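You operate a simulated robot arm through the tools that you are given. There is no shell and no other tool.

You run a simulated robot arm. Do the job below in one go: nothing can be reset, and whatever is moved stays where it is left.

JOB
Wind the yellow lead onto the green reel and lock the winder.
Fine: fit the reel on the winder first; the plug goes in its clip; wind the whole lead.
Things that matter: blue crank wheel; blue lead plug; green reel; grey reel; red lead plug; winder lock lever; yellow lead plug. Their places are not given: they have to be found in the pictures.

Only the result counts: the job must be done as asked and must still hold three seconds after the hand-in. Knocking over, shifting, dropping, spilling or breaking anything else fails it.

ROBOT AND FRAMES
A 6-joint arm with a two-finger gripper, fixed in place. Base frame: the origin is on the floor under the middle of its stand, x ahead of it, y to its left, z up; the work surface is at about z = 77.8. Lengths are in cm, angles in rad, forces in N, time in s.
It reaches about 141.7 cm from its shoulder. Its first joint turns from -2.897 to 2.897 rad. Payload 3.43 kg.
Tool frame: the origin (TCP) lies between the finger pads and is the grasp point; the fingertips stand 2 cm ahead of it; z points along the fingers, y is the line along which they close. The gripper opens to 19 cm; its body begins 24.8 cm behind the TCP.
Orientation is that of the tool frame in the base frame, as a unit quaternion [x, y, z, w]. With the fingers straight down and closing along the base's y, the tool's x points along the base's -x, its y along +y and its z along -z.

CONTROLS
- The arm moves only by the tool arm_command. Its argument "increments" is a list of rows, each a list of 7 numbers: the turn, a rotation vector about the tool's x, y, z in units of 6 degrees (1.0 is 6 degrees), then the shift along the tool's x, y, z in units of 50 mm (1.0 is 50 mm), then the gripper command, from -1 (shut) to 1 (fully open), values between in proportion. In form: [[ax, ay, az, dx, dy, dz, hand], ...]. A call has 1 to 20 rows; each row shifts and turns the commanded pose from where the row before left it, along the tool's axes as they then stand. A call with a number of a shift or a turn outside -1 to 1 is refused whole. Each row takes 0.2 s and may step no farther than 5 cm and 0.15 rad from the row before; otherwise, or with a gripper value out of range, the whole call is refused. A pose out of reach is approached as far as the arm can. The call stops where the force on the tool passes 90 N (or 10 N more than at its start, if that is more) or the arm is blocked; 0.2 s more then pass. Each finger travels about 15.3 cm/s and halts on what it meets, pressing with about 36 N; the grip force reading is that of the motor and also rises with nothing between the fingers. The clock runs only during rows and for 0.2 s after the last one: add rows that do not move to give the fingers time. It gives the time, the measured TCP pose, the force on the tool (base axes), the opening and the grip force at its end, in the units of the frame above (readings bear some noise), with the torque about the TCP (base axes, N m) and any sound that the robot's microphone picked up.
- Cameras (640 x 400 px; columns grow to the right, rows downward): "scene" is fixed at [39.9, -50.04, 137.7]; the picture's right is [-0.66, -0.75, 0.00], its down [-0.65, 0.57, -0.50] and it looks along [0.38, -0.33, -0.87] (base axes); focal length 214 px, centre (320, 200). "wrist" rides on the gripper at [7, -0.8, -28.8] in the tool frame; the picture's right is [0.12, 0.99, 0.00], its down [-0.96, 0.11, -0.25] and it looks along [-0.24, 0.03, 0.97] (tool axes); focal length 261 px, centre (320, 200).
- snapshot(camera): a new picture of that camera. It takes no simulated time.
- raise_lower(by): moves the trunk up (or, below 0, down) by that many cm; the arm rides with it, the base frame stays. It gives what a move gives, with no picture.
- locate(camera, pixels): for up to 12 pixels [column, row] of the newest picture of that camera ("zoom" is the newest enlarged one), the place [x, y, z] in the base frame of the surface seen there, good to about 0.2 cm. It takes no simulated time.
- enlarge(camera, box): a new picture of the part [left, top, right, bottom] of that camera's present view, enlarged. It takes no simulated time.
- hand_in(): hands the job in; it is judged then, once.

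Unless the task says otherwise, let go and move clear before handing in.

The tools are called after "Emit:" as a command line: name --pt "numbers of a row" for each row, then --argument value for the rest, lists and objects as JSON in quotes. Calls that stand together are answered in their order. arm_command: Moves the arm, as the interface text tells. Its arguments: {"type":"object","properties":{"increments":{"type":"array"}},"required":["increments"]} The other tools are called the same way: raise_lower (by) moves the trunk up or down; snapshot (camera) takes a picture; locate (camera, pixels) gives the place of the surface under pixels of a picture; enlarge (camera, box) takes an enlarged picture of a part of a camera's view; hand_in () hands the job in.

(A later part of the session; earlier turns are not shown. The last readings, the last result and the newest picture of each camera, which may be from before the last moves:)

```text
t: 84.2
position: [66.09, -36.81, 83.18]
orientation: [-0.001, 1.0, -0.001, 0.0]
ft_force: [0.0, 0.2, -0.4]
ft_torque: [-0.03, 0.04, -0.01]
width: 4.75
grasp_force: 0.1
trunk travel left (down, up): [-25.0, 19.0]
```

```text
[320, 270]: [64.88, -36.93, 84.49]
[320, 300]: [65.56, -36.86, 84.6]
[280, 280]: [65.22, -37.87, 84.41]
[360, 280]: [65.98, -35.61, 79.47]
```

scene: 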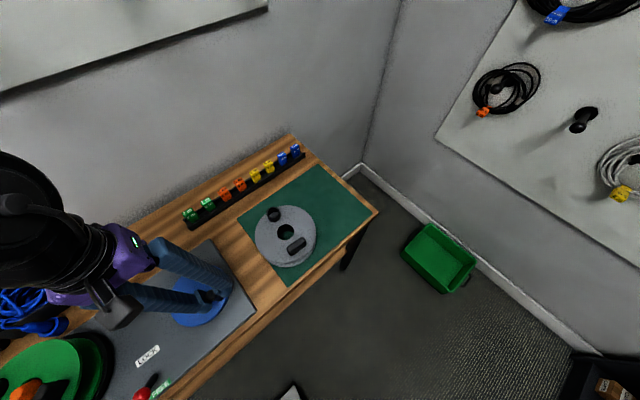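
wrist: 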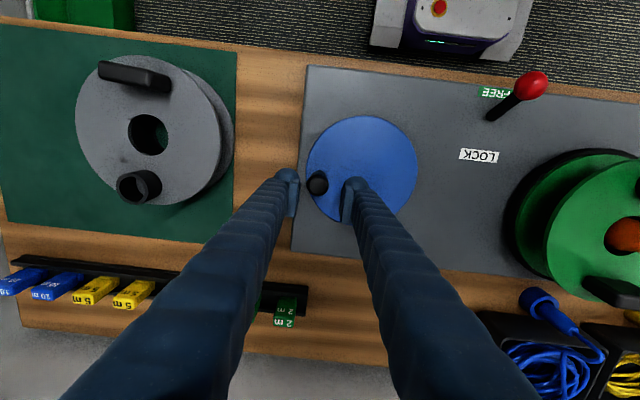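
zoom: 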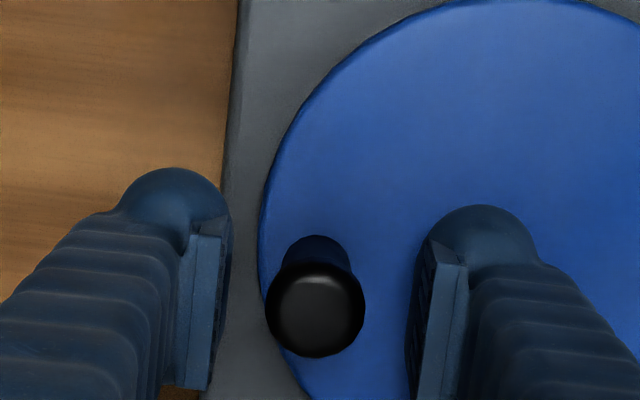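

The knob is centred in the grip. I'll close on it now.

Emit:
arm_command --pt "0 0 0 0 0 0 -0.65" --pt "0 0 0 0 0 0 -0.8" --pt "0 0 0 0 0 0 -1" --pt "0 0 0 0 0 0 -1"

Emit:
arm_command --pt "0 0 0 -0.0181 0.004 0 -1" --pt "0 0 0 -0.036 0.009 0 -1" --pt "0 0 0 -0.0534 0.0158 0 -1" --pt "0 0 0 -0.0698 0.0254 0 -1" --pt "0 0 0 -0.0678 0.0302 0 -1" --pt "0 0 0 -0.0656 0.0349 0 -1" --pt "0 0 0 -0.063 0.0394 0 -1" --pt "0 0 0 -0.0601 0.0437 0 -1" --pt "0 0 0 -0.0569 0.0477 0 -1" --pt "0 0 0 -0.0534 0.0516 0 -1"

Emit:
snapshot --camera "wrist"

Emit:
enlarge --camera "wrist" --box '[270, 130, 370, 220]'

```text
t: 85.2
position: [66.15, -37.0, 83.01]
orientation: [-0.001, 1.0, -0.001, 0.0]
ft_force: [1.0, -8.4, -1.5]
ft_torque: [0.04, -0.05, 0.04]
width: 2.02
grasp_force: 44.5
trunk travel left (down, up): [-25.0, 19.0]
```

```text
t: 87.5
position: [69.33, -35.43, 83.1]
orientation: [-0.001, 1.0, -0.002, 0.003]
ft_force: [29.1, -24.5, 1.7]
ft_torque: [0.11, 0.03, 0.15]
width: 2.04
grasp_force: 45.2
trunk travel left (down, up): [-25.0, 19.0]
```

```text
taken
```

wrist: 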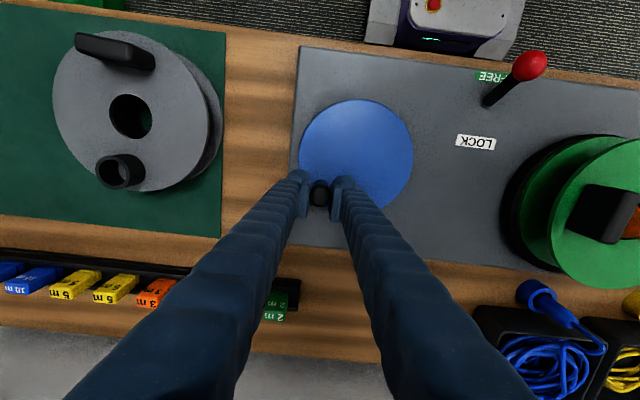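

```text
4.44 times, centred on (320, 175) of wrist
```

zoom: 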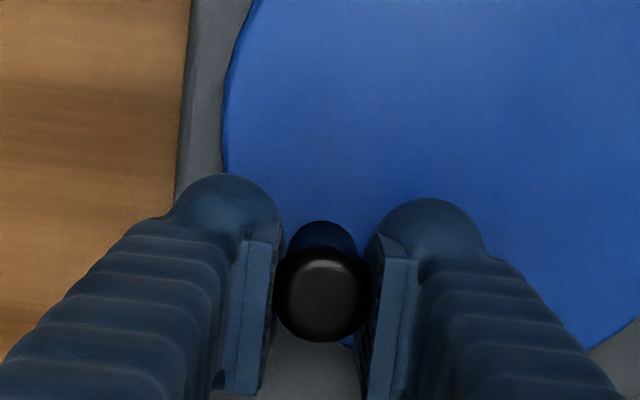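

Force is 38 N radially outward, so my circle doesn't match the real one here. I'll locate the knob and several wheel-rim points in this view.

Emit:
locate --camera "zoom" --pixels '[[322, 297], [322, 270], [322, 325], [290, 297], [352, 297], [320, 235], [238, 100]]'

Emit:
locate --camera "wrist" --pixels '[[356, 101], [302, 145], [411, 165], [400, 194], [390, 112], [318, 117], [356, 156], [315, 185], [540, 62], [480, 142]]'

```text
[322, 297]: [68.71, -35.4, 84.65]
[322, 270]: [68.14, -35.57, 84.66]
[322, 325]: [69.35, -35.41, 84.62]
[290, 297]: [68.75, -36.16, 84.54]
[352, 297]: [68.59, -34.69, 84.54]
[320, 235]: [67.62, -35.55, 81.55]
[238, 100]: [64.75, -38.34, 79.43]
```

```text
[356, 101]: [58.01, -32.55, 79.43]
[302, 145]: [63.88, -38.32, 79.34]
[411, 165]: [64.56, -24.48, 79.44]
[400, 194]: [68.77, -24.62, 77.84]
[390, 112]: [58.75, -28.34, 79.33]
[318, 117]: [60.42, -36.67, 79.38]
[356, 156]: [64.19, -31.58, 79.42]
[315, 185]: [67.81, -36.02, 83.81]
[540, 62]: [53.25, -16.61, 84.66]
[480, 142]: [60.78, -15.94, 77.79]
```

In TCP coordinates the knob positions fit a circle with centre (65.06,-31.54) and radius 5.56, so my earlier circle was off by up to 0.7 cm. I'll open to relieve the stress and see where the free TCP and the knob stand.

Emit:
arm_command --pt "0 0 0 0 0 0 -0.75" --pt "0 0 0 0 0 0 -0.65" --pt "0 0 0 0 0 0 -0.65"

Emit:
enlarge --camera "wrist" --box '[270, 130, 370, 220]'

```text
t: 88.2
position: [68.79, -35.31, 82.97]
orientation: [-0.001, 1.0, -0.001, -0.001]
ft_force: [0.0, -0.4, 0.0]
ft_torque: [0.02, 0.04, -0.01]
width: 3.32
grasp_force: 0.0
trunk travel left (down, up): [-25.0, 19.0]
```

```text
4.44 times, centred on (320, 175) of wrist
```

zoom: 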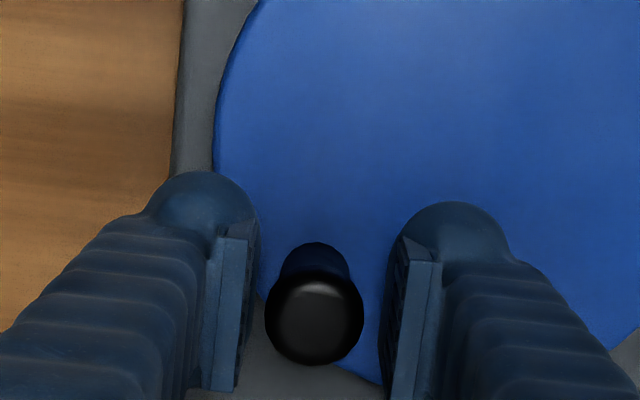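

With no load the knob sits at about (69.03,-35.44) in TCP coordinates (φ ≈ 315.5° on the new circle). I'll re-centre by 0.25 cm, close, and then turn 128° counter-clockwise smoothly on the corrected circle.

Emit:
arm_command --pt "0 0 0 -0.048 -0.026 0 -0.65" --pt "0 0 0 0 0 0 -0.75" --pt "0 0 0 0 0 0 -1" --pt "0 0 0 0 0 0 -1"

Emit:
arm_command --pt "0 0 0 -0.0267 0.0282 0 -1" --pt "0 0 0 -0.0504 0.059 0 -1" --pt "0 0 0 -0.0676 0.0948 0 -1" --pt "0 0 0 -0.074 0.1363 0 -1" --pt "0 0 0 -0.0543 0.1453 0 -1" --pt "0 0 0 -0.0336 0.1515 0 -1" --pt "0 0 0 -0.0122 0.1547 0 -1" --pt "0 0 0 0.0095 0.1548 0 -1" --pt "0 0 0 0.0309 0.152 0 -1" --pt "0 0 0 0.0518 0.1462 0 -1" --pt "0 0 0 0.0716 0.1376 0 -1" --pt "0 0 0 0.0901 0.1263 0 -1" --pt "0 0 0 0.1068 0.1125 0 -1" --pt "0 0 0 0.1214 0.0966 0 -1" --pt "0 0 0 0.1337 0.0787 0 -1" --pt "0 0 0 0.1433 0.0594 0 -1" --pt "0 0 0 0.1122 0.0311 0 -1" --pt "0 0 0 0.0763 0.0141 0 -1" --pt "0 0 0 0.0385 0.0051 0 -1" --pt "0 0 0 0 0 0 -1"

Emit:
snapshot --camera "wrist"

Emit:
enlarge --camera "wrist" --box '[270, 130, 370, 220]'

```text
t: 89.2
position: [69.03, -35.47, 82.99]
orientation: [-0.002, 1.0, 0.001, -0.002]
ft_force: [-1.9, 5.4, -0.7]
ft_torque: [-0.02, 0.04, -0.13]
width: 2.01
grasp_force: 45.2
trunk travel left (down, up): [-25.0, 19.0]
```

```text
t: 93.5
position: [65.61, -26.09, 83.04]
orientation: [-0.001, 1.0, -0.001, 0.0]
ft_force: [5.2, -12.0, -1.7]
ft_torque: [0.04, -0.35, 0.36]
width: 2.01
grasp_force: 44.8
trunk travel left (down, up): [-25.0, 19.0]
```

```text
taken
```

wrist: 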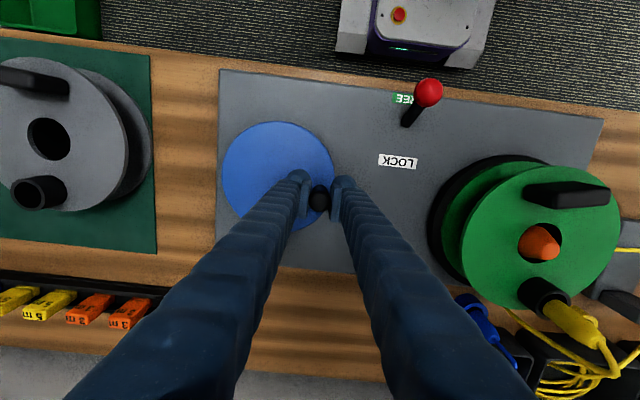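

```text
4.44 times, centred on (320, 175) of wrist
```

zoom: 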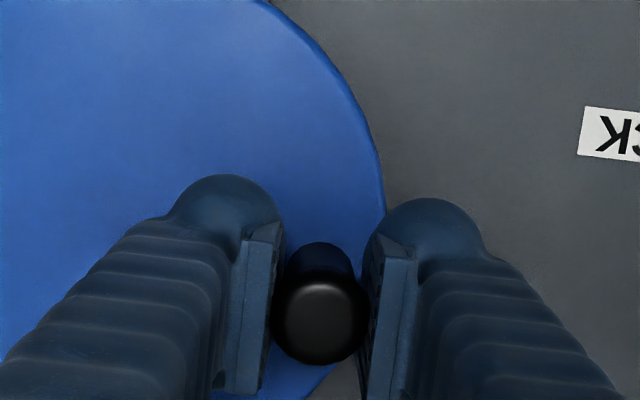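

Smooth this time: the crank is at φ ≈ 83° with only ~13 N. Before cranking on, I'll release and check the counter and lead.

Emit:
arm_command --pt "0 0 0 0 0 0 -0.7" --pt "0 0 0 0 0 0 -0.5" --pt "0 0 0 0 0 -0.5 -0.5" --pt "0 0 0 0 0 -0.9 -0.5" --pt "0 0 0 0 0 -0.9 -0.5" --pt "0 0 0 0 0 -0.9 0.3" --pt "0 0 0 0 0.9 -0.3 1" --pt "0 0 0 0 0.95 0 1" --pt "0 0 0 0 0.95 0 1" --pt "0 0 0 0 0.95 0 1" --pt "0 0 0 0 0.95 0 1" --pt "0 0 0 0 0.9 0 1" --pt "0 0 0 0 0 0 1"

Emit:
snapshot --camera "wrist"

Emit:
enlarge --camera "wrist" --box '[240, 90, 440, 290]'

Emit:
enlarge --camera "wrist" --box '[420, 110, 560, 220]'

```text
t: 96.2
position: [65.72, 2.0, 100.42]
orientation: [0.0, 1.0, -0.001, -0.001]
ft_force: [-1.1, 0.0, -1.1]
ft_torque: [-0.06, 0.01, 0.0]
width: 19.0
grasp_force: 0.0
trunk travel left (down, up): [-25.0, 19.0]
```

```text
taken
```

wrist: 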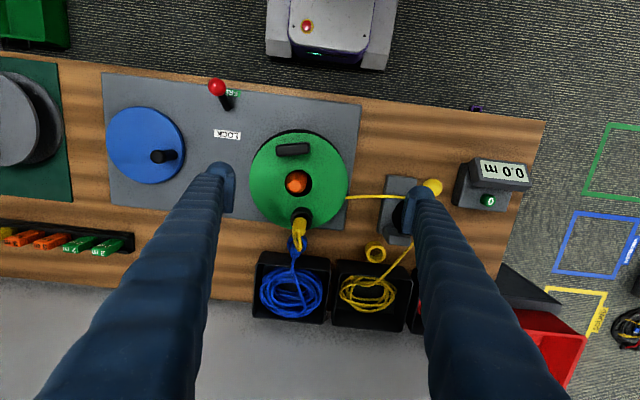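

```text
2.00 times, centred on (340, 190) of wrist
```

zoom: 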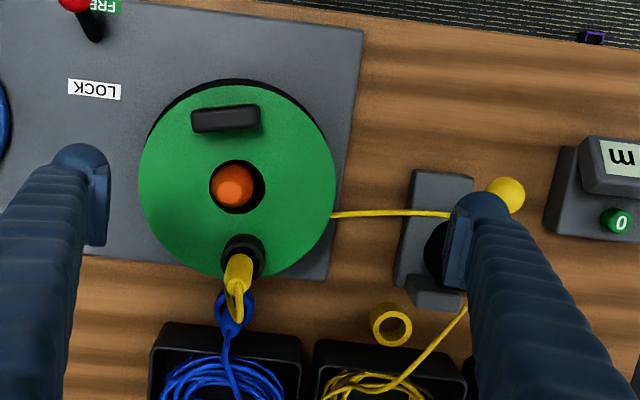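

```text
3.64 times, centred on (490, 165) of wrist
```

zoom: 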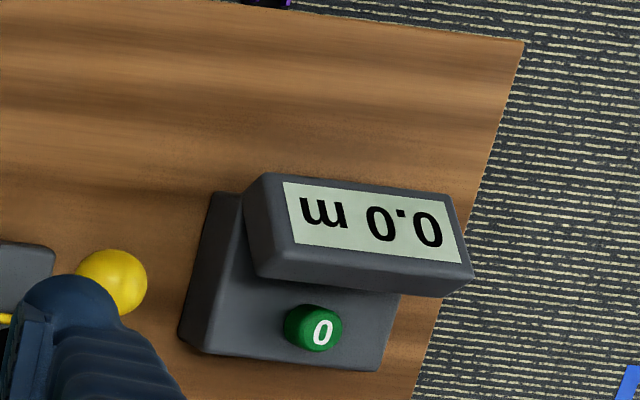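

The counter stays at 0.0 (its measuring arm may simply be disengaged), so I'll judge winding by the coil in the box and the reel. Let me enlarge both.

Emit:
enlarge --camera "wrist" --box '[320, 235, 430, 335]'

Emit:
enlarge --camera "wrist" --box '[240, 120, 360, 240]'

Emit:
locate --camera "zoom" --pixels '[[225, 115], [160, 120], [275, 112], [300, 300], [275, 320], [325, 300], [310, 340], [300, 370]]'

```text
4.00 times, centred on (375, 285) of wrist
```

zoom: 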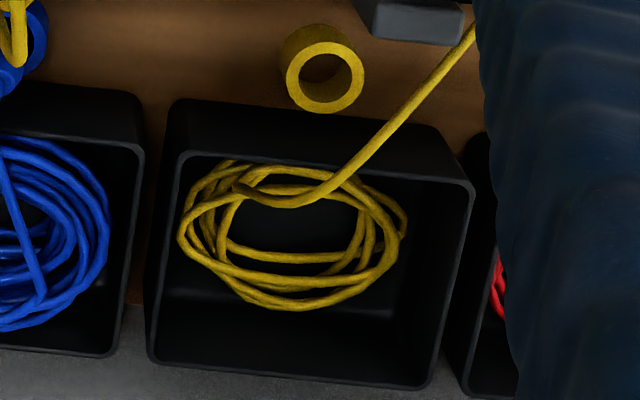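

```text
3.33 times, centred on (300, 180) of wrist
```

zoom: 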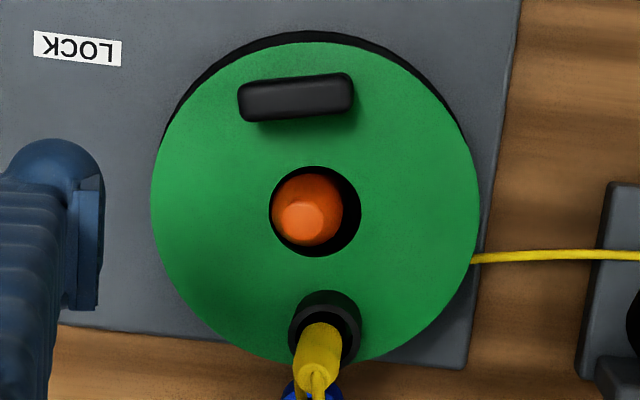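

```text
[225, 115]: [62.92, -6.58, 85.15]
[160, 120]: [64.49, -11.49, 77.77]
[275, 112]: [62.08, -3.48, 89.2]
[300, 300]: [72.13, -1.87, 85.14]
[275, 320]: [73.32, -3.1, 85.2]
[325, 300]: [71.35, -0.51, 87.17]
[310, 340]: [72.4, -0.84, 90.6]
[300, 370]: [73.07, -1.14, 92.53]
```

The coil in the yellow box has shrunk to about five loops, so counter-clockwise is indeed winding. I'll return to the knob (about (65.75,-26.07)) and grip it again.

Emit:
arm_command --pt "0 0 0 0 -0.93 0 1" --pt "0 0 0 0 -0.93 0 1" --pt "0 0 0 0 -0.93 0 1" --pt "0 0 0 0 -0.93 0 0.6" --pt "0 0 0 0 -0.93 0 0" --pt "0 0 0 0 -0.96 0 -0.5" --pt "0 0 0 0 0 0.8 -0.5" --pt "0 0 0 0 0 0.9 -0.5" --pt "0 0 0 0 0 0.8 -0.5" --pt "0 0 0 0 0 0.5 -0.5" --pt "0 0 0 0 0 0 -0.5"

Emit:
snapshot --camera "wrist"

Emit:
enlarge --camera "wrist" --box '[270, 130, 370, 220]'

```text
t: 98.7
position: [65.65, -26.23, 85.65]
orientation: [-0.001, 1.0, -0.001, 0.001]
ft_force: [0.2, 0.0, 0.2]
ft_torque: [-0.01, -0.03, 0.01]
width: 4.77
grasp_force: 0.0
trunk travel left (down, up): [-25.0, 19.0]
```

```text
taken
```

wrist: 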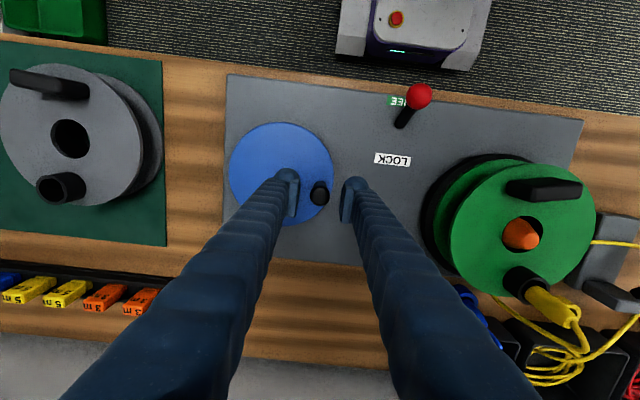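

```text
4.44 times, centred on (320, 175) of wrist
```

zoom: 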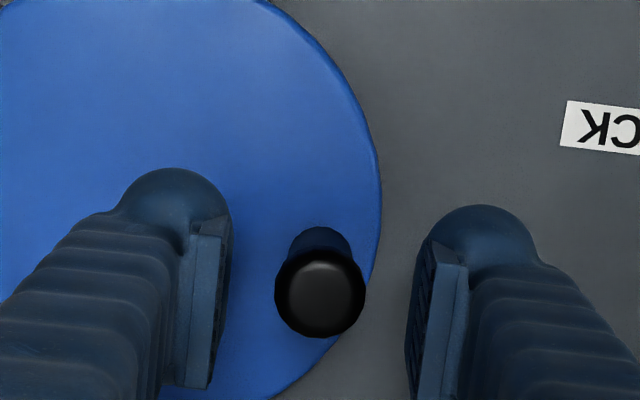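

The knob is ~0.2 cm toward +x of the TCP; refit centre (64.99,-31.62), radius 5.5, φ ≈ 81°. I'll align, lower, close and turn another 160° counter-clockwise.

Emit:
arm_command --pt "0 0 0 -0.04 0 0.3 -0.5" --pt "0 0 0 0 0 0.23 -0.5" --pt "0 0 0 0 0 0 -0.7" --pt "0 0 0 0 0 0 -0.8" --pt "0 0 0 0 0 0 -1" --pt "0 0 0 0 0 0 -1"

Emit:
arm_command --pt "0 0 0 0.038 0.0053 0 -1" --pt "0 0 0 0.0957 0.0075 0 -1" --pt "0 0 0 0.1534 -0.0054 0 -1" --pt "0 0 0 0.1882 -0.0366 0 -1" --pt "0 0 0 0.179 -0.0687 0 -1" --pt "0 0 0 0.1644 -0.0988 0 -1" --pt "0 0 0 0.1447 -0.1258 0 -1" --pt "0 0 0 0.1207 -0.149 0 -1" --pt "0 0 0 0.093 -0.1677 0 -1" --pt "0 0 0 0.0624 -0.1813 0 -1" --pt "0 0 0 0.03 -0.1894 0 -1" --pt "0 0 0 -0.0033 -0.1917 0 -1" --pt "0 0 0 -0.0366 -0.1882 0 -1" --pt "0 0 0 -0.0687 -0.179 0 -1" --pt "0 0 0 -0.0988 -0.1644 0 -1" --pt "0 0 0 -0.1258 -0.1447 0 -1" --pt "0 0 0 -0.1176 -0.0986 0 -1" --pt "0 0 0 -0.08 -0.053 0 -1" --pt "0 0 0 -0.0333 -0.0192 0 -1" --pt "0 0 0 0 0 0 -1"

Emit:
snapshot --camera "wrist"

Emit:
enlarge --camera "wrist" --box '[270, 130, 370, 220]'

```text
t: 100.0
position: [65.87, -26.08, 82.82]
orientation: [0.0, 1.0, -0.001, -0.001]
ft_force: [0.7, 4.6, -5.1]
ft_torque: [-0.03, -0.12, -0.01]
width: 2.03
grasp_force: 45.2
trunk travel left (down, up): [-25.0, 19.0]
```

```text
t: 104.2
position: [62.49, -36.4, 82.91]
orientation: [0.0, 1.0, -0.002, 0.001]
ft_force: [-0.4, 4.2, 2.8]
ft_torque: [-0.05, -0.16, 0.03]
width: 2.02
grasp_force: 44.9
trunk travel left (down, up): [-25.0, 19.0]
```

```text
taken
```

wrist: 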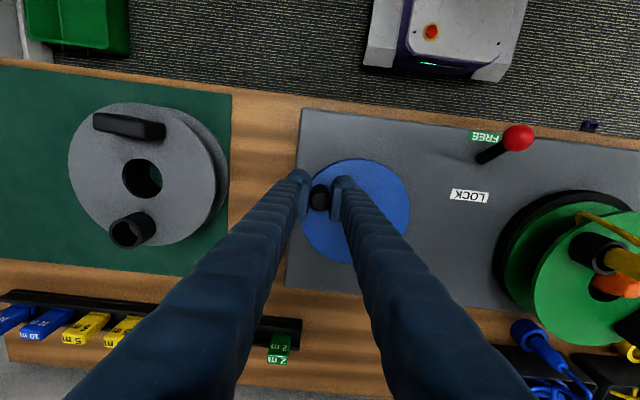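

```text
4.44 times, centred on (320, 175) of wrist
```

zoom: 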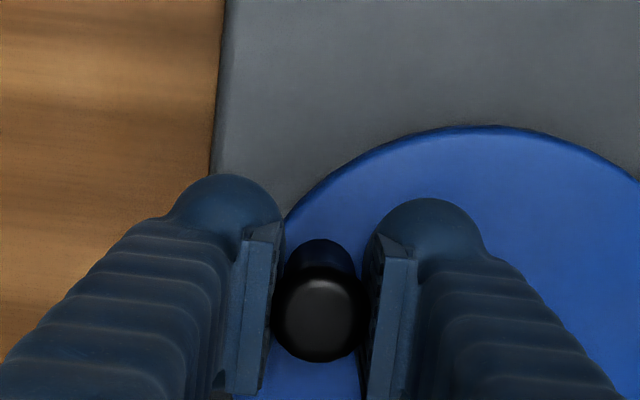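

The corrected circle tracks well (4 N). I'll turn another 110° to φ ≈ 352° and then check the box.

Emit:
arm_command --pt "0 0 0 -0.0342 -0.0174 0 -1" --pt "0 0 0 -0.088 -0.0383 0 -1" --pt "0 0 0 -0.1468 -0.0449 0 -1" --pt "0 0 0 -0.1899 -0.0267 0 -1" --pt "0 0 0 -0.1916 0.0067 0 -1" --pt "0 0 0 -0.1876 0.0399 0 -1" --pt "0 0 0 -0.1778 0.0718 0 -1" --pt "0 0 0 -0.1626 0.1016 0 -1" --pt "0 0 0 -0.1425 0.1283 0 -1" --pt "0 0 0 -0.1181 0.1511 0 -1" --pt "0 0 0 -0.09 0.1693 0 -1" --pt "0 0 0 -0.05 0.1451 0 -1" --pt "0 0 0 -0.0208 0.0937 0 -1" --pt "0 0 0 -0.006 0.0379 0 -1" --pt "0 0 0 0 0 0 -1"

Emit:
snapshot --camera "wrist"

Emit:
enlarge --camera "wrist" --box '[440, 100, 640, 400]'

```text
t: 107.5
position: [70.61, -32.2, 82.93]
orientation: [0.0, 1.0, -0.001, 0.001]
ft_force: [27.6, 1.5, 12.3]
ft_torque: [-0.18, -0.1, -0.15]
width: 2.04
grasp_force: 45.6
trunk travel left (down, up): [-25.0, 19.0]
```

```text
taken
```

wrist: 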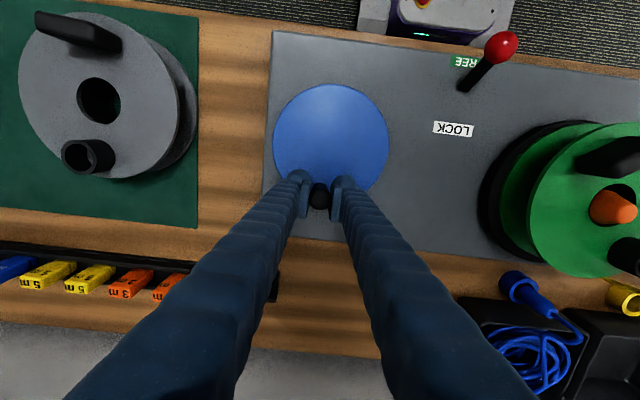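

```text
1.33 times, centred on (540, 250) of wrist
```

zoom: 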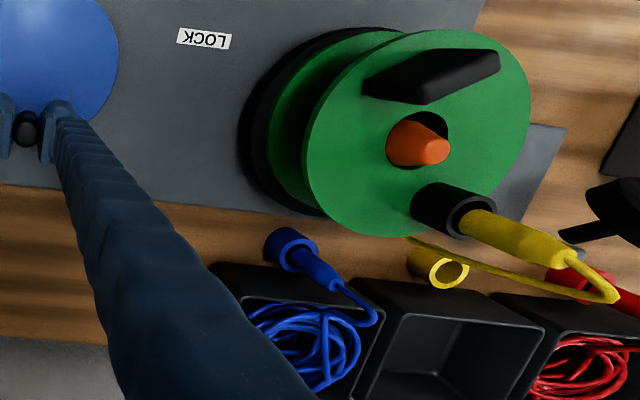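

The yellow box is now empty and no lead runs to the guide any more. I'll release the knob, rise and inspect the reel, box and guide.

Emit:
arm_command --pt "0 0 0 0 0 0 -0.75" --pt "0 0 0 0 0 0 -0.55" --pt "0 0 0 0 0 0 -0.5" --pt "0 0 0 0 0 -0.5 -0.5" --pt "0 0 0 0 0 -0.9 -0.5" --pt "0 0 0 0 0 -0.9 -0.5" --pt "0 0 0 0 0 -0.9 0.3" --pt "0 0 0 0 0.9 -0.3 1" --pt "0 0 0 0.1 0.95 0 1" --pt "0 0 0 0.1 0.95 0 1" --pt "0 0 0 0.1 0.95 0 1" --pt "0 0 0 0.1 0.95 0 1" --pt "0 0 0 0.1 0.95 0 1" --pt "0 0 0 0.1 0.95 0 1" --pt "0 0 0 0 0 0 1"

Emit:
snapshot --camera "wrist"

Emit:
enlarge --camera "wrist" --box '[230, 100, 440, 330]'

```text
t: 110.7
position: [67.4, 0.93, 100.24]
orientation: [-0.001, 1.0, -0.001, 0.0]
ft_force: [-0.4, 0.3, 0.8]
ft_torque: [-0.12, -0.03, 0.03]
width: 19.02
grasp_force: 0.1
trunk travel left (down, up): [-25.0, 19.0]
```

```text
taken
```

wrist: 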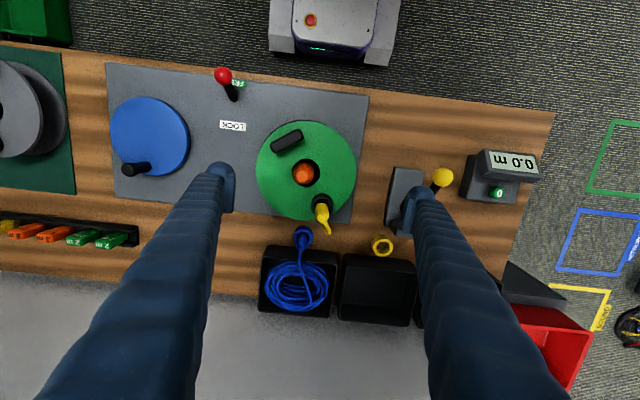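

```text
1.74 times, centred on (335, 215) of wrist
```

zoom: 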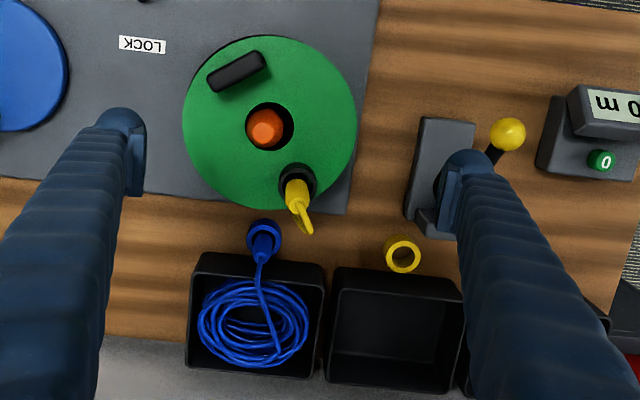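

The lead is off the guide and the box is empty. I'll zoom in on the reel and guide for any loose tail.

Emit:
enlarge --camera "wrist" --box '[250, 110, 370, 245]'

Emit:
enlarge --camera "wrist" --box '[340, 150, 460, 330]'

```text
2.96 times, centred on (310, 178) of wrist
```

zoom: 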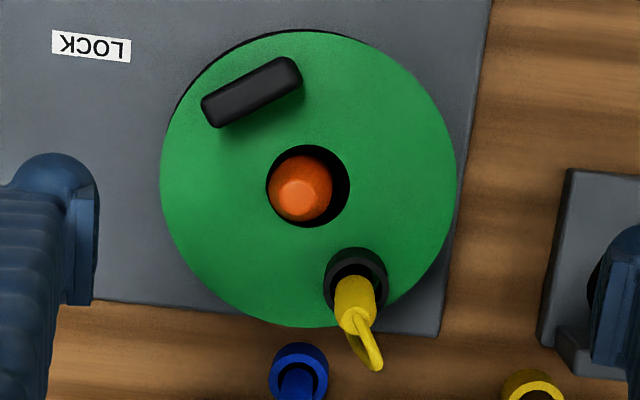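

```text
2.22 times, centred on (400, 240) of wrist
```

zoom: 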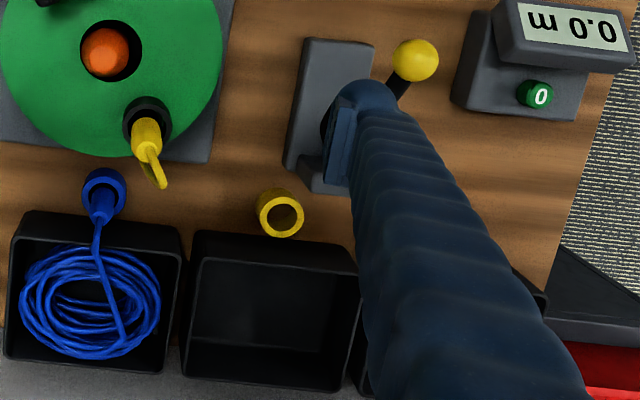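

Nothing yellow remains outside the reel in this view. I'll also check the reel's side from the scene camera.

Emit:
snapshot --camera "scene"

Emit:
enlarge --camera "scene" --box '[0, 280, 200, 400]'

```text
taken
```

scene: 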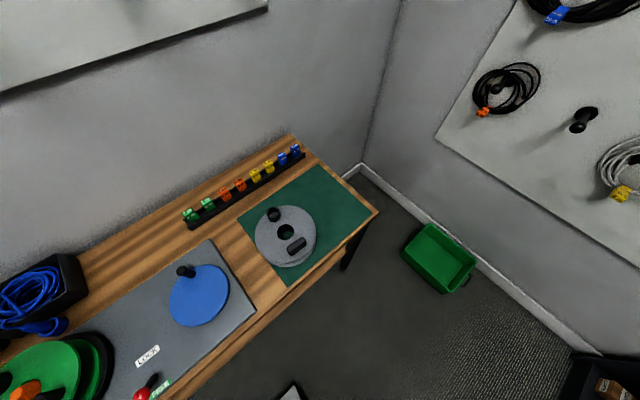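

```text
3.20 times, centred on (100, 340) of scene
```

zoom: 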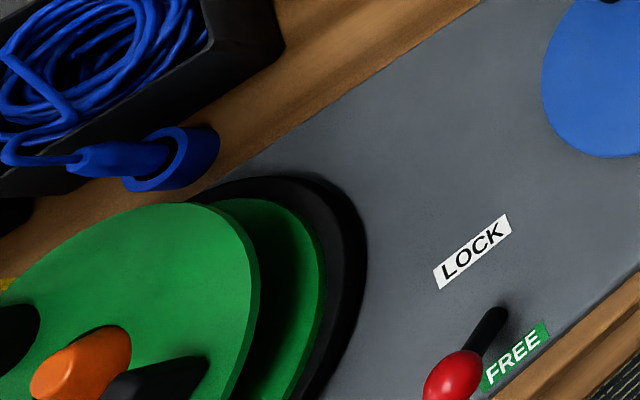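

The reel's gap is dark from this angle. To be sure about the wound lead, I'll back off to -y and tilt the wrist 45° for a low view into the reel.

Emit:
arm_command --pt "0 0 0 0 -0.95 0 1" --pt "0 0 0 0 -0.95 0 1" --pt "0 0 0 0 -0.95 0 0.5" --pt "0 0 0 0 -0.95 0 0" --pt "0 0 0 0 -0.95 0 0" --pt "-0.95 0 0 0 0 0 0" --pt "-0.95 0 0 0 0 0 0" --pt "-0.95 0 0 0 0 0 0" --pt "-0.95 0 0 0 0 0 0" --pt "-0.95 0 0 0 0 0 0" --pt "-0.95 0 0 0 0 0 0" --pt "-0.95 0 0 0 0 0 0" --pt "-0.95 0 0 0 0 0 0" --pt "0 0 0 0 0 0 0"

Emit:
snapshot --camera "wrist"

```text
t: 113.7
position: [67.39, -22.98, 100.3]
orientation: [-0.001, 0.922, 0.388, 0.0]
ft_force: [-0.3, 0.5, 0.5]
ft_torque: [0.12, -0.03, -0.01]
width: 9.53
grasp_force: 0.0
trunk travel left (down, up): [-25.0, 19.0]
```

```text
taken
```

wrist: 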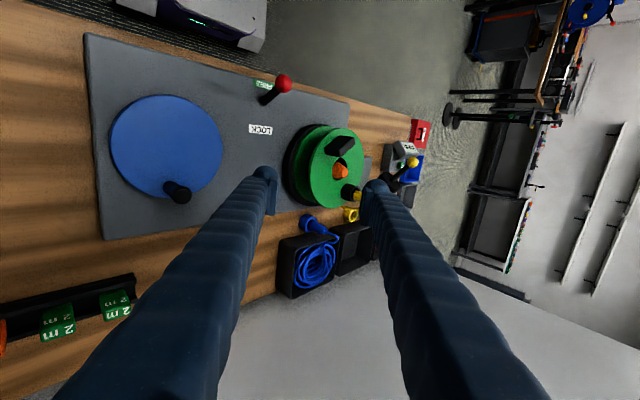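

Emit:
enlarge --camera "wrist" --box '[270, 110, 390, 220]'

Emit:
enlarge --camera "wrist" --box '[340, 130, 430, 290]'

```text
3.64 times, centred on (330, 165) of wrist
```

zoom: 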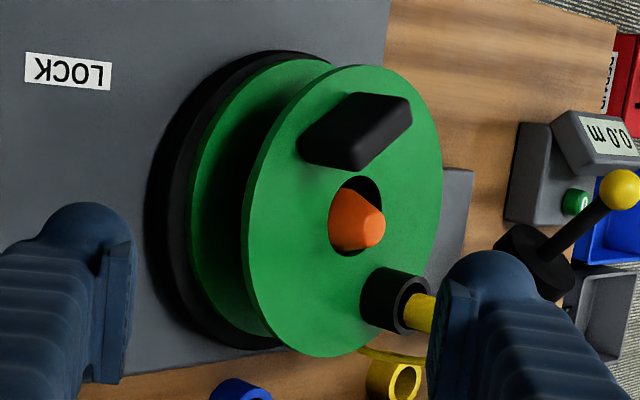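

```text
2.50 times, centred on (385, 210) of wrist
```

zoom: 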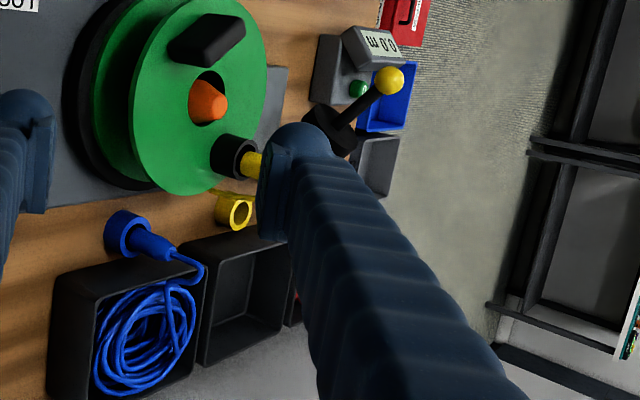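

No tail is visible anywhere. For certainty I'll give the crank a little more, gently (a stop would show as force); first I bring the tool upright and go back over the knob near (70.5,-32.3).

Emit:
arm_command --pt "0.95 0 0 0 0 0 0" --pt "0.95 0 0 0 0 0 0" --pt "0.95 0 0 0 0 0 0" --pt "0.95 0 0 0 0 0 0" --pt "0.95 0 0 0 0 0 0" --pt "0.95 0 0 0 0 0 0" --pt "0.95 0 0 0 0 0 0" --pt "0.95 0 0 0 0 0 0" --pt "0 0 0 -0.31 -0.9 0 -0.5" --pt "0 0 0 -0.31 -0.96 0 -0.5" --pt "0 0 0 0 0 0.7 -0.5" --pt "0 0 0 0 0 0.9 -0.5" --pt "0 0 0 0 0 0.8 -0.5" --pt "0 0 0 0 0 0.5 -0.5" --pt "0 0 0 0 0 0 -0.5"

Emit:
enlarge --camera "wrist" --box '[270, 130, 370, 220]'

Emit:
snapshot --camera "wrist"

```text
refused: row 10 steps farther than a row can; nothing moved
```

```text
4.44 times, centred on (320, 175) of wrist
```

zoom: 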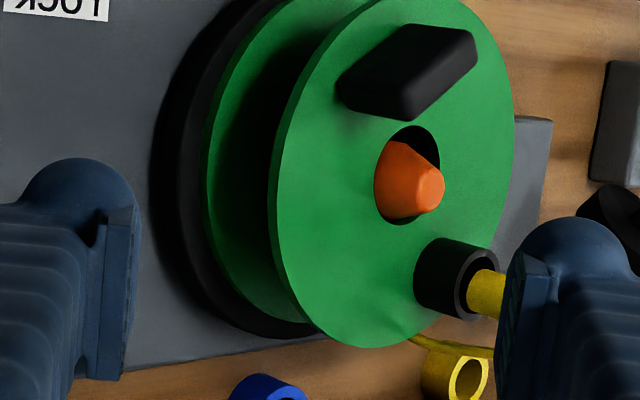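

```text
taken
```

wrist: 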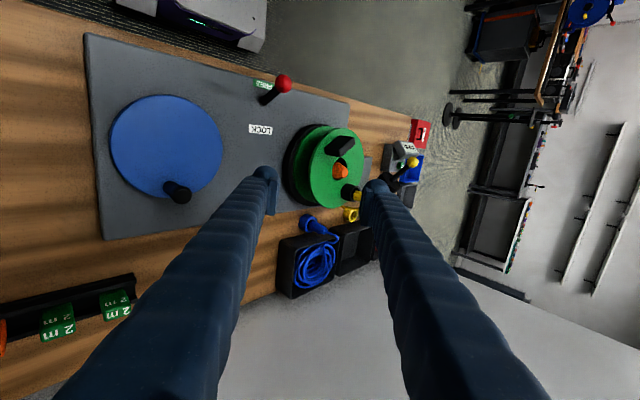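

The call was refused (row 10 too long), nothing moved. While here I'll probe the dark gap's depth, then redo the move with shorter rows.

Emit:
locate --camera "wrist" --pixels '[[318, 170], [320, 180], [322, 190], [312, 175], [316, 150], [330, 203], [176, 190], [166, 148]]'

Emit:
arm_command --pt "0.95 0 0 0 0 0 0" --pt "0.95 0 0 0 0 0 0" --pt "0.95 0 0 0 0 0 0" --pt "0.95 0 0 0 0 0 0" --pt "0.95 0 0 0 0 0 0" --pt "0.95 0 0 0 0 0 0" --pt "0.95 0 0 0 0 0 0" --pt "0.95 0 0 0 0 0 0" --pt "0 0 0 -0.21 -0.62 0 -0.5" --pt "0 0 0 -0.21 -0.62 0 -0.5" --pt "0 0 0 -0.2 -0.62 0 -0.5" --pt "0 0 0 0 0 0.7 -0.5" --pt "0 0 0 0 0 0.9 -0.5" --pt "0 0 0 0 0 0.8 -0.5" --pt "0 0 0 0 0 0.5 -0.5" --pt "0 0 0 0 0 0 -0.5"

Emit:
snapshot --camera "wrist"

Emit:
enlarge --camera "wrist" --box '[270, 130, 370, 220]'

```text
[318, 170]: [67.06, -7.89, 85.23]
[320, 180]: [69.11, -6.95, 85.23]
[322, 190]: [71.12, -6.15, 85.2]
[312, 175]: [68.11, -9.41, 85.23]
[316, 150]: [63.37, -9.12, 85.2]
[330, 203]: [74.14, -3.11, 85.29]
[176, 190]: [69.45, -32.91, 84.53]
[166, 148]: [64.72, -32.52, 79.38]
```

```text
t: 117.0
position: [70.4, -32.23, 85.93]
orientation: [-0.001, 1.0, -0.001, 0.0]
ft_force: [0.7, -0.3, -0.2]
ft_torque: [0.01, -0.04, 0.01]
width: 4.77
grasp_force: 0.1
trunk travel left (down, up): [-25.0, 19.0]
```

```text
taken
```

wrist: 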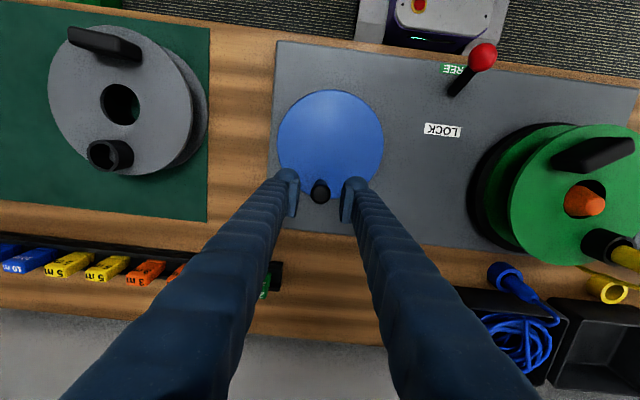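

```text
4.44 times, centred on (320, 175) of wrist
```

zoom: 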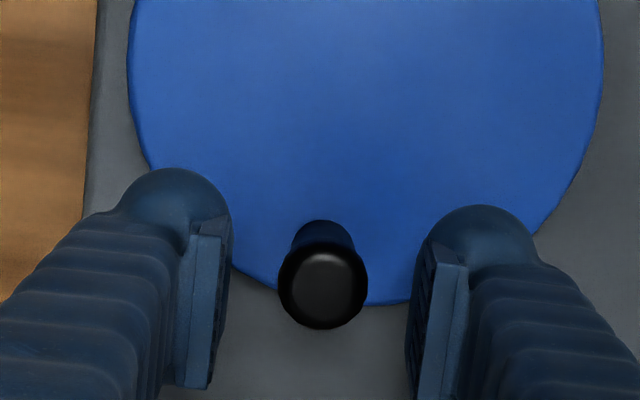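

The knob is centred under the gripper. I'll lower, close and turn 60° more, gently.

Emit:
arm_command --pt "0 0 0 0 0 0.3 -0.5" --pt "0 0 0 0 0 0.29 -0.5" --pt "0 0 0 0 0 0 -0.7" --pt "0 0 0 0 0 0 -0.8" --pt "0 0 0 0 0 0 -1" --pt "0 0 0 0 0 0 -1"

Emit:
arm_command --pt "0 0 0 -0.0033 0.0383 0 -1" --pt "0 0 0 -0.0027 0.0767 0 -1" --pt "0 0 0 0.006 0.115 0 -1" --pt "0 0 0 0.018 0.1137 0 -1" --pt "0 0 0 0.0298 0.1112 0 -1" --pt "0 0 0 0.0413 0.1075 0 -1" --pt "0 0 0 0.0523 0.1026 0 -1" --pt "0 0 0 0.0627 0.0966 0 -1" --pt "0 0 0 0.0725 0.0895 0 -1" --pt "0 0 0 0.0814 0.0814 0 -1" --pt "0 0 0 0.0588 0.0494 0 -1" --pt "0 0 0 0.0307 0.0231 0 -1" --pt "0 0 0 0 0 0 -1"

Emit:
snapshot --camera "wrist"

```text
t: 118.5
position: [70.64, -32.3, 82.99]
orientation: [-0.002, 1.0, -0.001, 0.0]
ft_force: [0.3, 3.9, -1.7]
ft_torque: [-0.05, -0.04, -0.15]
width: 2.03
grasp_force: 44.9
trunk travel left (down, up): [-25.0, 19.0]
```

```text
t: 121.2
position: [68.18, -27.31, 82.93]
orientation: [-0.001, 1.0, -0.001, 0.0]
ft_force: [4.0, -8.9, -0.9]
ft_torque: [0.06, -0.15, 0.39]
width: 2.04
grasp_force: 45.4
trunk travel left (down, up): [-25.0, 19.0]
```

```text
taken
```

wrist: 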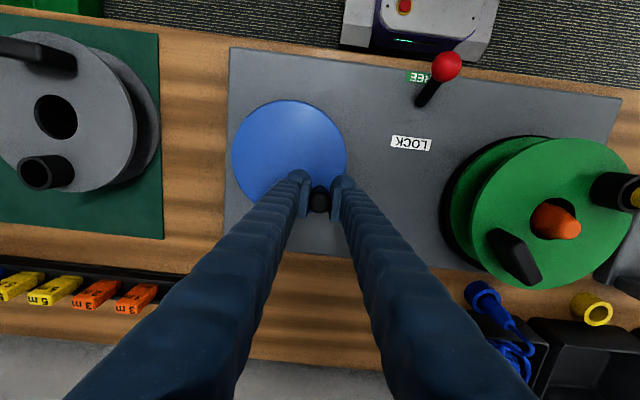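

No stop was felt and the picture is unchanged apart from the reel's angle. I'll now release the knob, rise and move with closed fingers to the -x side of the lock lever (knob at about (53,-16.5)).

Emit:
arm_command --pt "0 0 0 0 0 0 -0.75" --pt "0 0 0 0 0 0 -0.55" --pt "0 0 0 0 0 0 -0.5" --pt "0 0 0 0 0 -0.5 -0.5" --pt "0 0 0 0 0 -0.9 -0.5" --pt "0 0 0 0 0 -0.9 -0.5" --pt "0 0 0 0 0 -0.9 -0.8" --pt "0 0 0 0 0 -0.3 -1" --pt "0 0 0 0.77 0.432 0 -1" --pt "0 0 0 0.77 0.432 0 -1" --pt "0 0 0 0.77 0.432 0 -1" --pt "0 0 0 0.77 0.432 0 -1" --pt "0 0 0 0.77 0.432 0 -1" --pt "0 0 0 0 0 0 -1"

Emit:
snapshot --camera "wrist"

Emit:
enlarge --camera "wrist" --box '[260, 140, 400, 250]'

```text
t: 124.2
position: [49.12, -16.28, 100.36]
orientation: [-0.001, 1.0, -0.001, 0.0]
ft_force: [1.2, -0.5, -0.1]
ft_torque: [-0.08, 0.01, -0.01]
width: 0.01
grasp_force: 34.1
trunk travel left (down, up): [-25.0, 19.0]
```

```text
taken
```

wrist: 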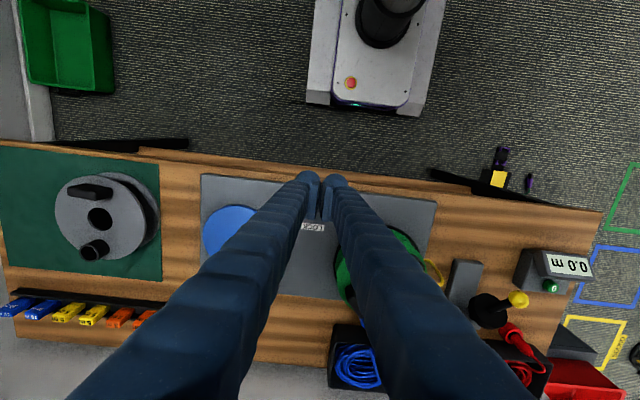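

```text
3.64 times, centred on (330, 195) of wrist
```

zoom: 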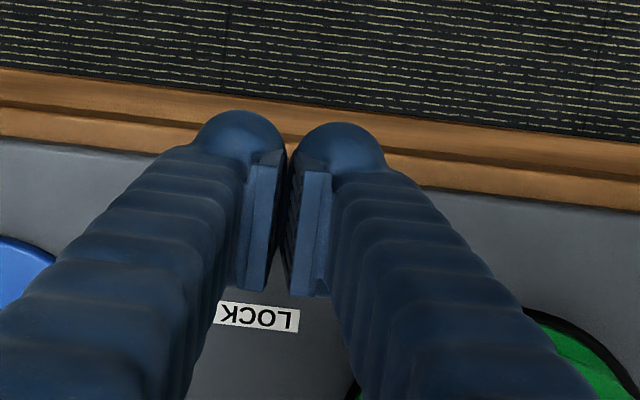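

The closed fingers hide the lever but stand ~1.3 cm in front of its knob. I'll lower to TCP z ≈ 85 and check.

Emit:
arm_command --pt "0 0 0 0.03 -0.03 0.8 -1" --pt "0 0 0 0 0 0.9 -1" --pt "0 0 0 0 0 0.8 -1" --pt "0 0 0 0 0 0.57 -1" --pt "0 0 0 0 0 0 -1"

Emit:
snapshot --camera "scene"

Emit:
snapshot --camera "wrist"

```text
t: 125.5
position: [48.87, -16.74, 85.08]
orientation: [-0.001, 1.0, -0.001, -0.001]
ft_force: [0.0, 0.0, 0.3]
ft_torque: [0.05, -0.02, -0.01]
width: 0.0
grasp_force: 34.4
trunk travel left (down, up): [-25.0, 19.0]
```

```text
taken
```

scene: 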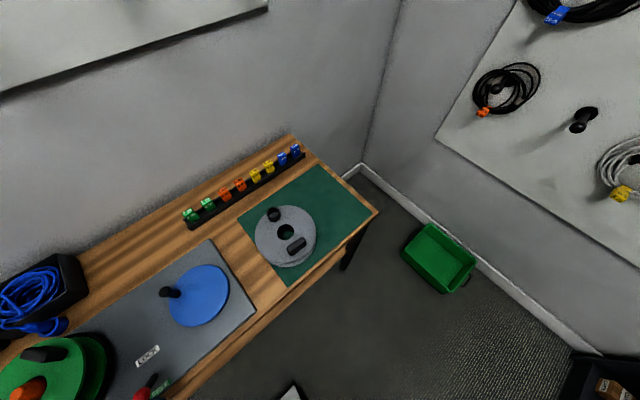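

```text
taken
```

wrist: 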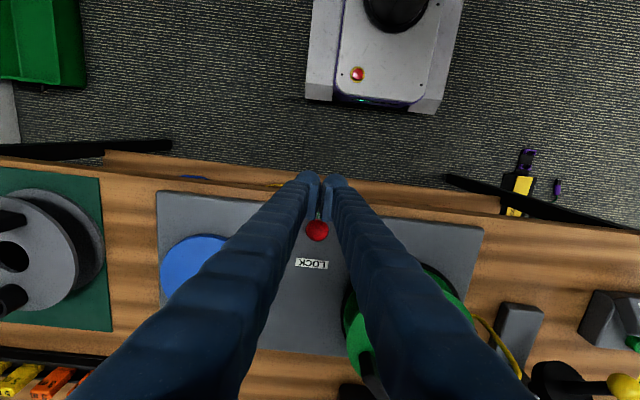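

The red knob is right ahead of the fingers at (317,230). I'll push it toward LOCK (+x) in small steps, mirroring the earlier push.

Emit:
arm_command --pt "0 0 0 -0.14 0.02 0 -1" --pt "0 0 0 -0.14 0.02 0 -1" --pt "0 0 0 -0.14 0 0 -1" --pt "0 0 0 -0.14 0 0 -1" --pt "0 0 0 -0.14 0 0 -1" --pt "0 0 0 -0.14 0 0 -1" --pt "0 0 0 -0.06 0 0 -1" --pt "0 0 0 0 0 0 -1"

Emit:
snapshot --camera "wrist"

Emit:
snapshot --camera "scene"

```text
t: 127.2
position: [53.44, -16.38, 85.13]
orientation: [-0.001, 1.0, 0.0, 0.001]
ft_force: [-0.4, 1.2, 0.6]
ft_torque: [0.01, 0.01, -0.01]
width: 0.02
grasp_force: 34.3
trunk travel left (down, up): [-25.0, 19.0]
```

```text
taken
```

wrist: 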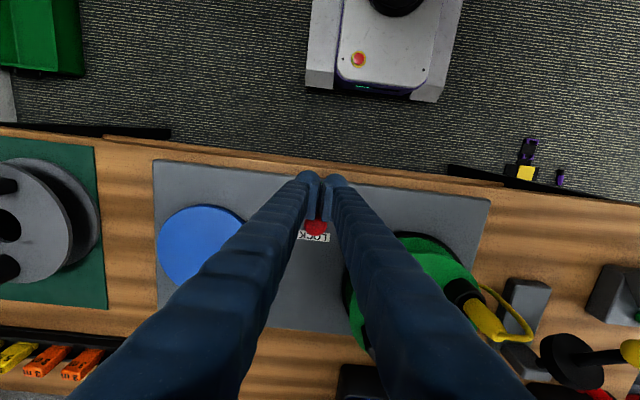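

```text
taken
```

scene: 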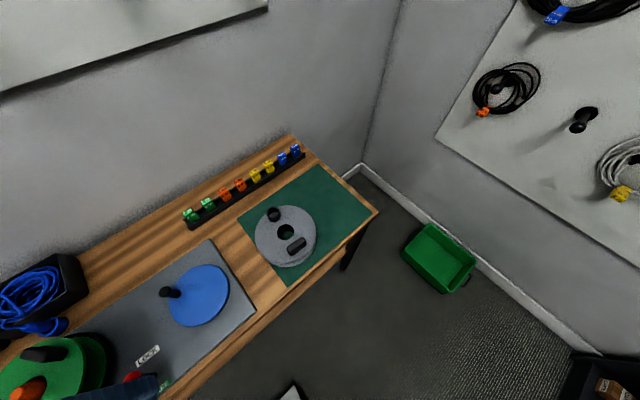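

The knob now covers the LOCK label at (316,228), with no force left. I'll locate it, back away and rise, then verify everything.

Emit:
locate --camera "wrist" --pixels '[[317, 226], [317, 231]]'

Emit:
arm_command --pt "0 0 0 0.3 0 0 -1" --pt "0 0 0 0.2 0 -0.4 -1" --pt "0 0 0 0 0 -0.9 -1" --pt "0 0 0 0 0 -0.9 -1" --pt "0 0 0 0 0 -0.9 -0.5" --pt "0 0 0 -0.6 0.7 0 0.3" --pt "0 0 0 -0.6 0.7 0 1" --pt "0 0 0 -0.6 0.7 0 1" --pt "0 0 0 -0.6 0.7 0 1" --pt "0 0 0 0 0 0 1"

Emit:
snapshot --camera "wrist"

Emit:
enlarge --camera "wrist" --box '[200, 80, 420, 300]'

```text
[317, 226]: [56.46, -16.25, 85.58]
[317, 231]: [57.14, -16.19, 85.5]
```

```text
t: 129.4
position: [62.62, -2.28, 100.65]
orientation: [0.0, 1.0, -0.001, 0.0]
ft_force: [-0.7, 1.5, 0.8]
ft_torque: [-0.08, 0.0, 0.01]
width: 19.0
grasp_force: 0.0
trunk travel left (down, up): [-25.0, 19.0]
```

```text
taken
```

wrist: 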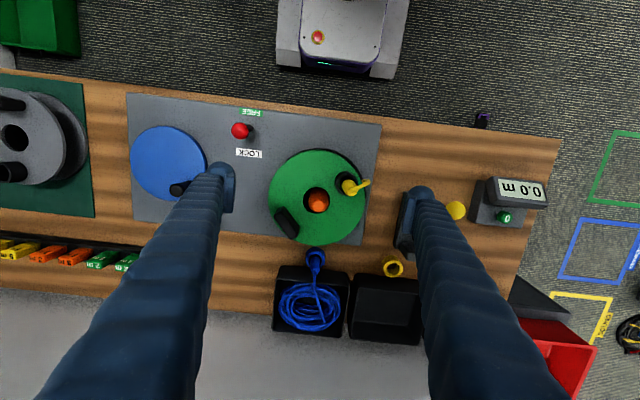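

```text
1.82 times, centred on (310, 190) of wrist
```

zoom: 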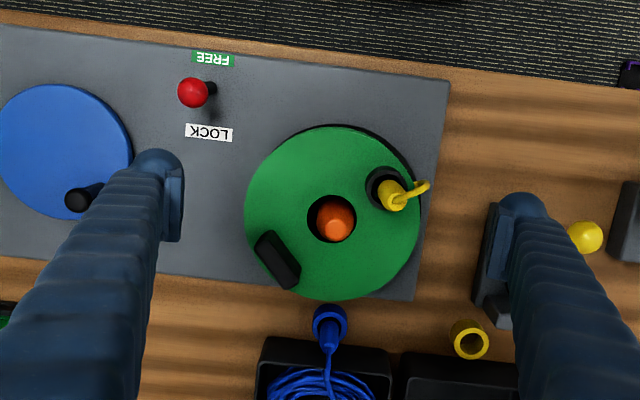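

The lever stopped about upright (knob near x 56.8), not yet at LOCK. I'll locate it precisely and push farther.

Emit:
locate --camera "zoom" --pixels '[[193, 92], [193, 82], [193, 102], [212, 88], [208, 132], [215, 58]]'

```text
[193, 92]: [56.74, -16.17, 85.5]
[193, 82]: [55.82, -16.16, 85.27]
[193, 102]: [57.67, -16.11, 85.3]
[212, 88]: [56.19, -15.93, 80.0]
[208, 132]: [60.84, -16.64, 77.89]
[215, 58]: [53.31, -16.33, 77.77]
```

The knob is at (56.7,-16.2), just past upright. I'll return with closed fingers to its -x side at (51.5,-16.3), lower and push on to x ≈ 59.

Emit:
arm_command --pt "0 0 0 0.555 -0.7 0 0.3" --pt "0 0 0 0.555 -0.7 0 -0.5" --pt "0 0 0 0.555 -0.7 0 -1" --pt "0 0 0 0.555 -0.7 0 -1" --pt "0 0 0 0 0 0.8 -1" --pt "0 0 0 0 0 0.9 -1" --pt "0 0 0 0 0 0.8 -1" --pt "0 0 0 0 0 0.62 -1" --pt "0 0 0 0 0 0 -1"

Emit:
snapshot --camera "wrist"

```text
t: 131.4
position: [51.67, -16.47, 84.96]
orientation: [-0.001, 1.0, 0.0, -0.001]
ft_force: [-0.1, -0.2, 0.3]
ft_torque: [0.01, 0.0, 0.0]
width: 0.0
grasp_force: 34.3
trunk travel left (down, up): [-25.0, 19.0]
```

```text
taken
```

wrist: 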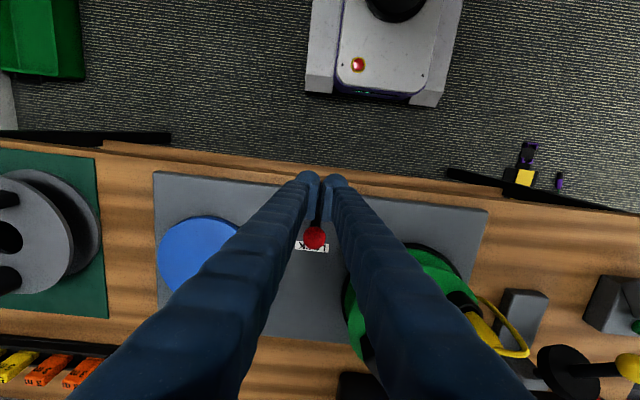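

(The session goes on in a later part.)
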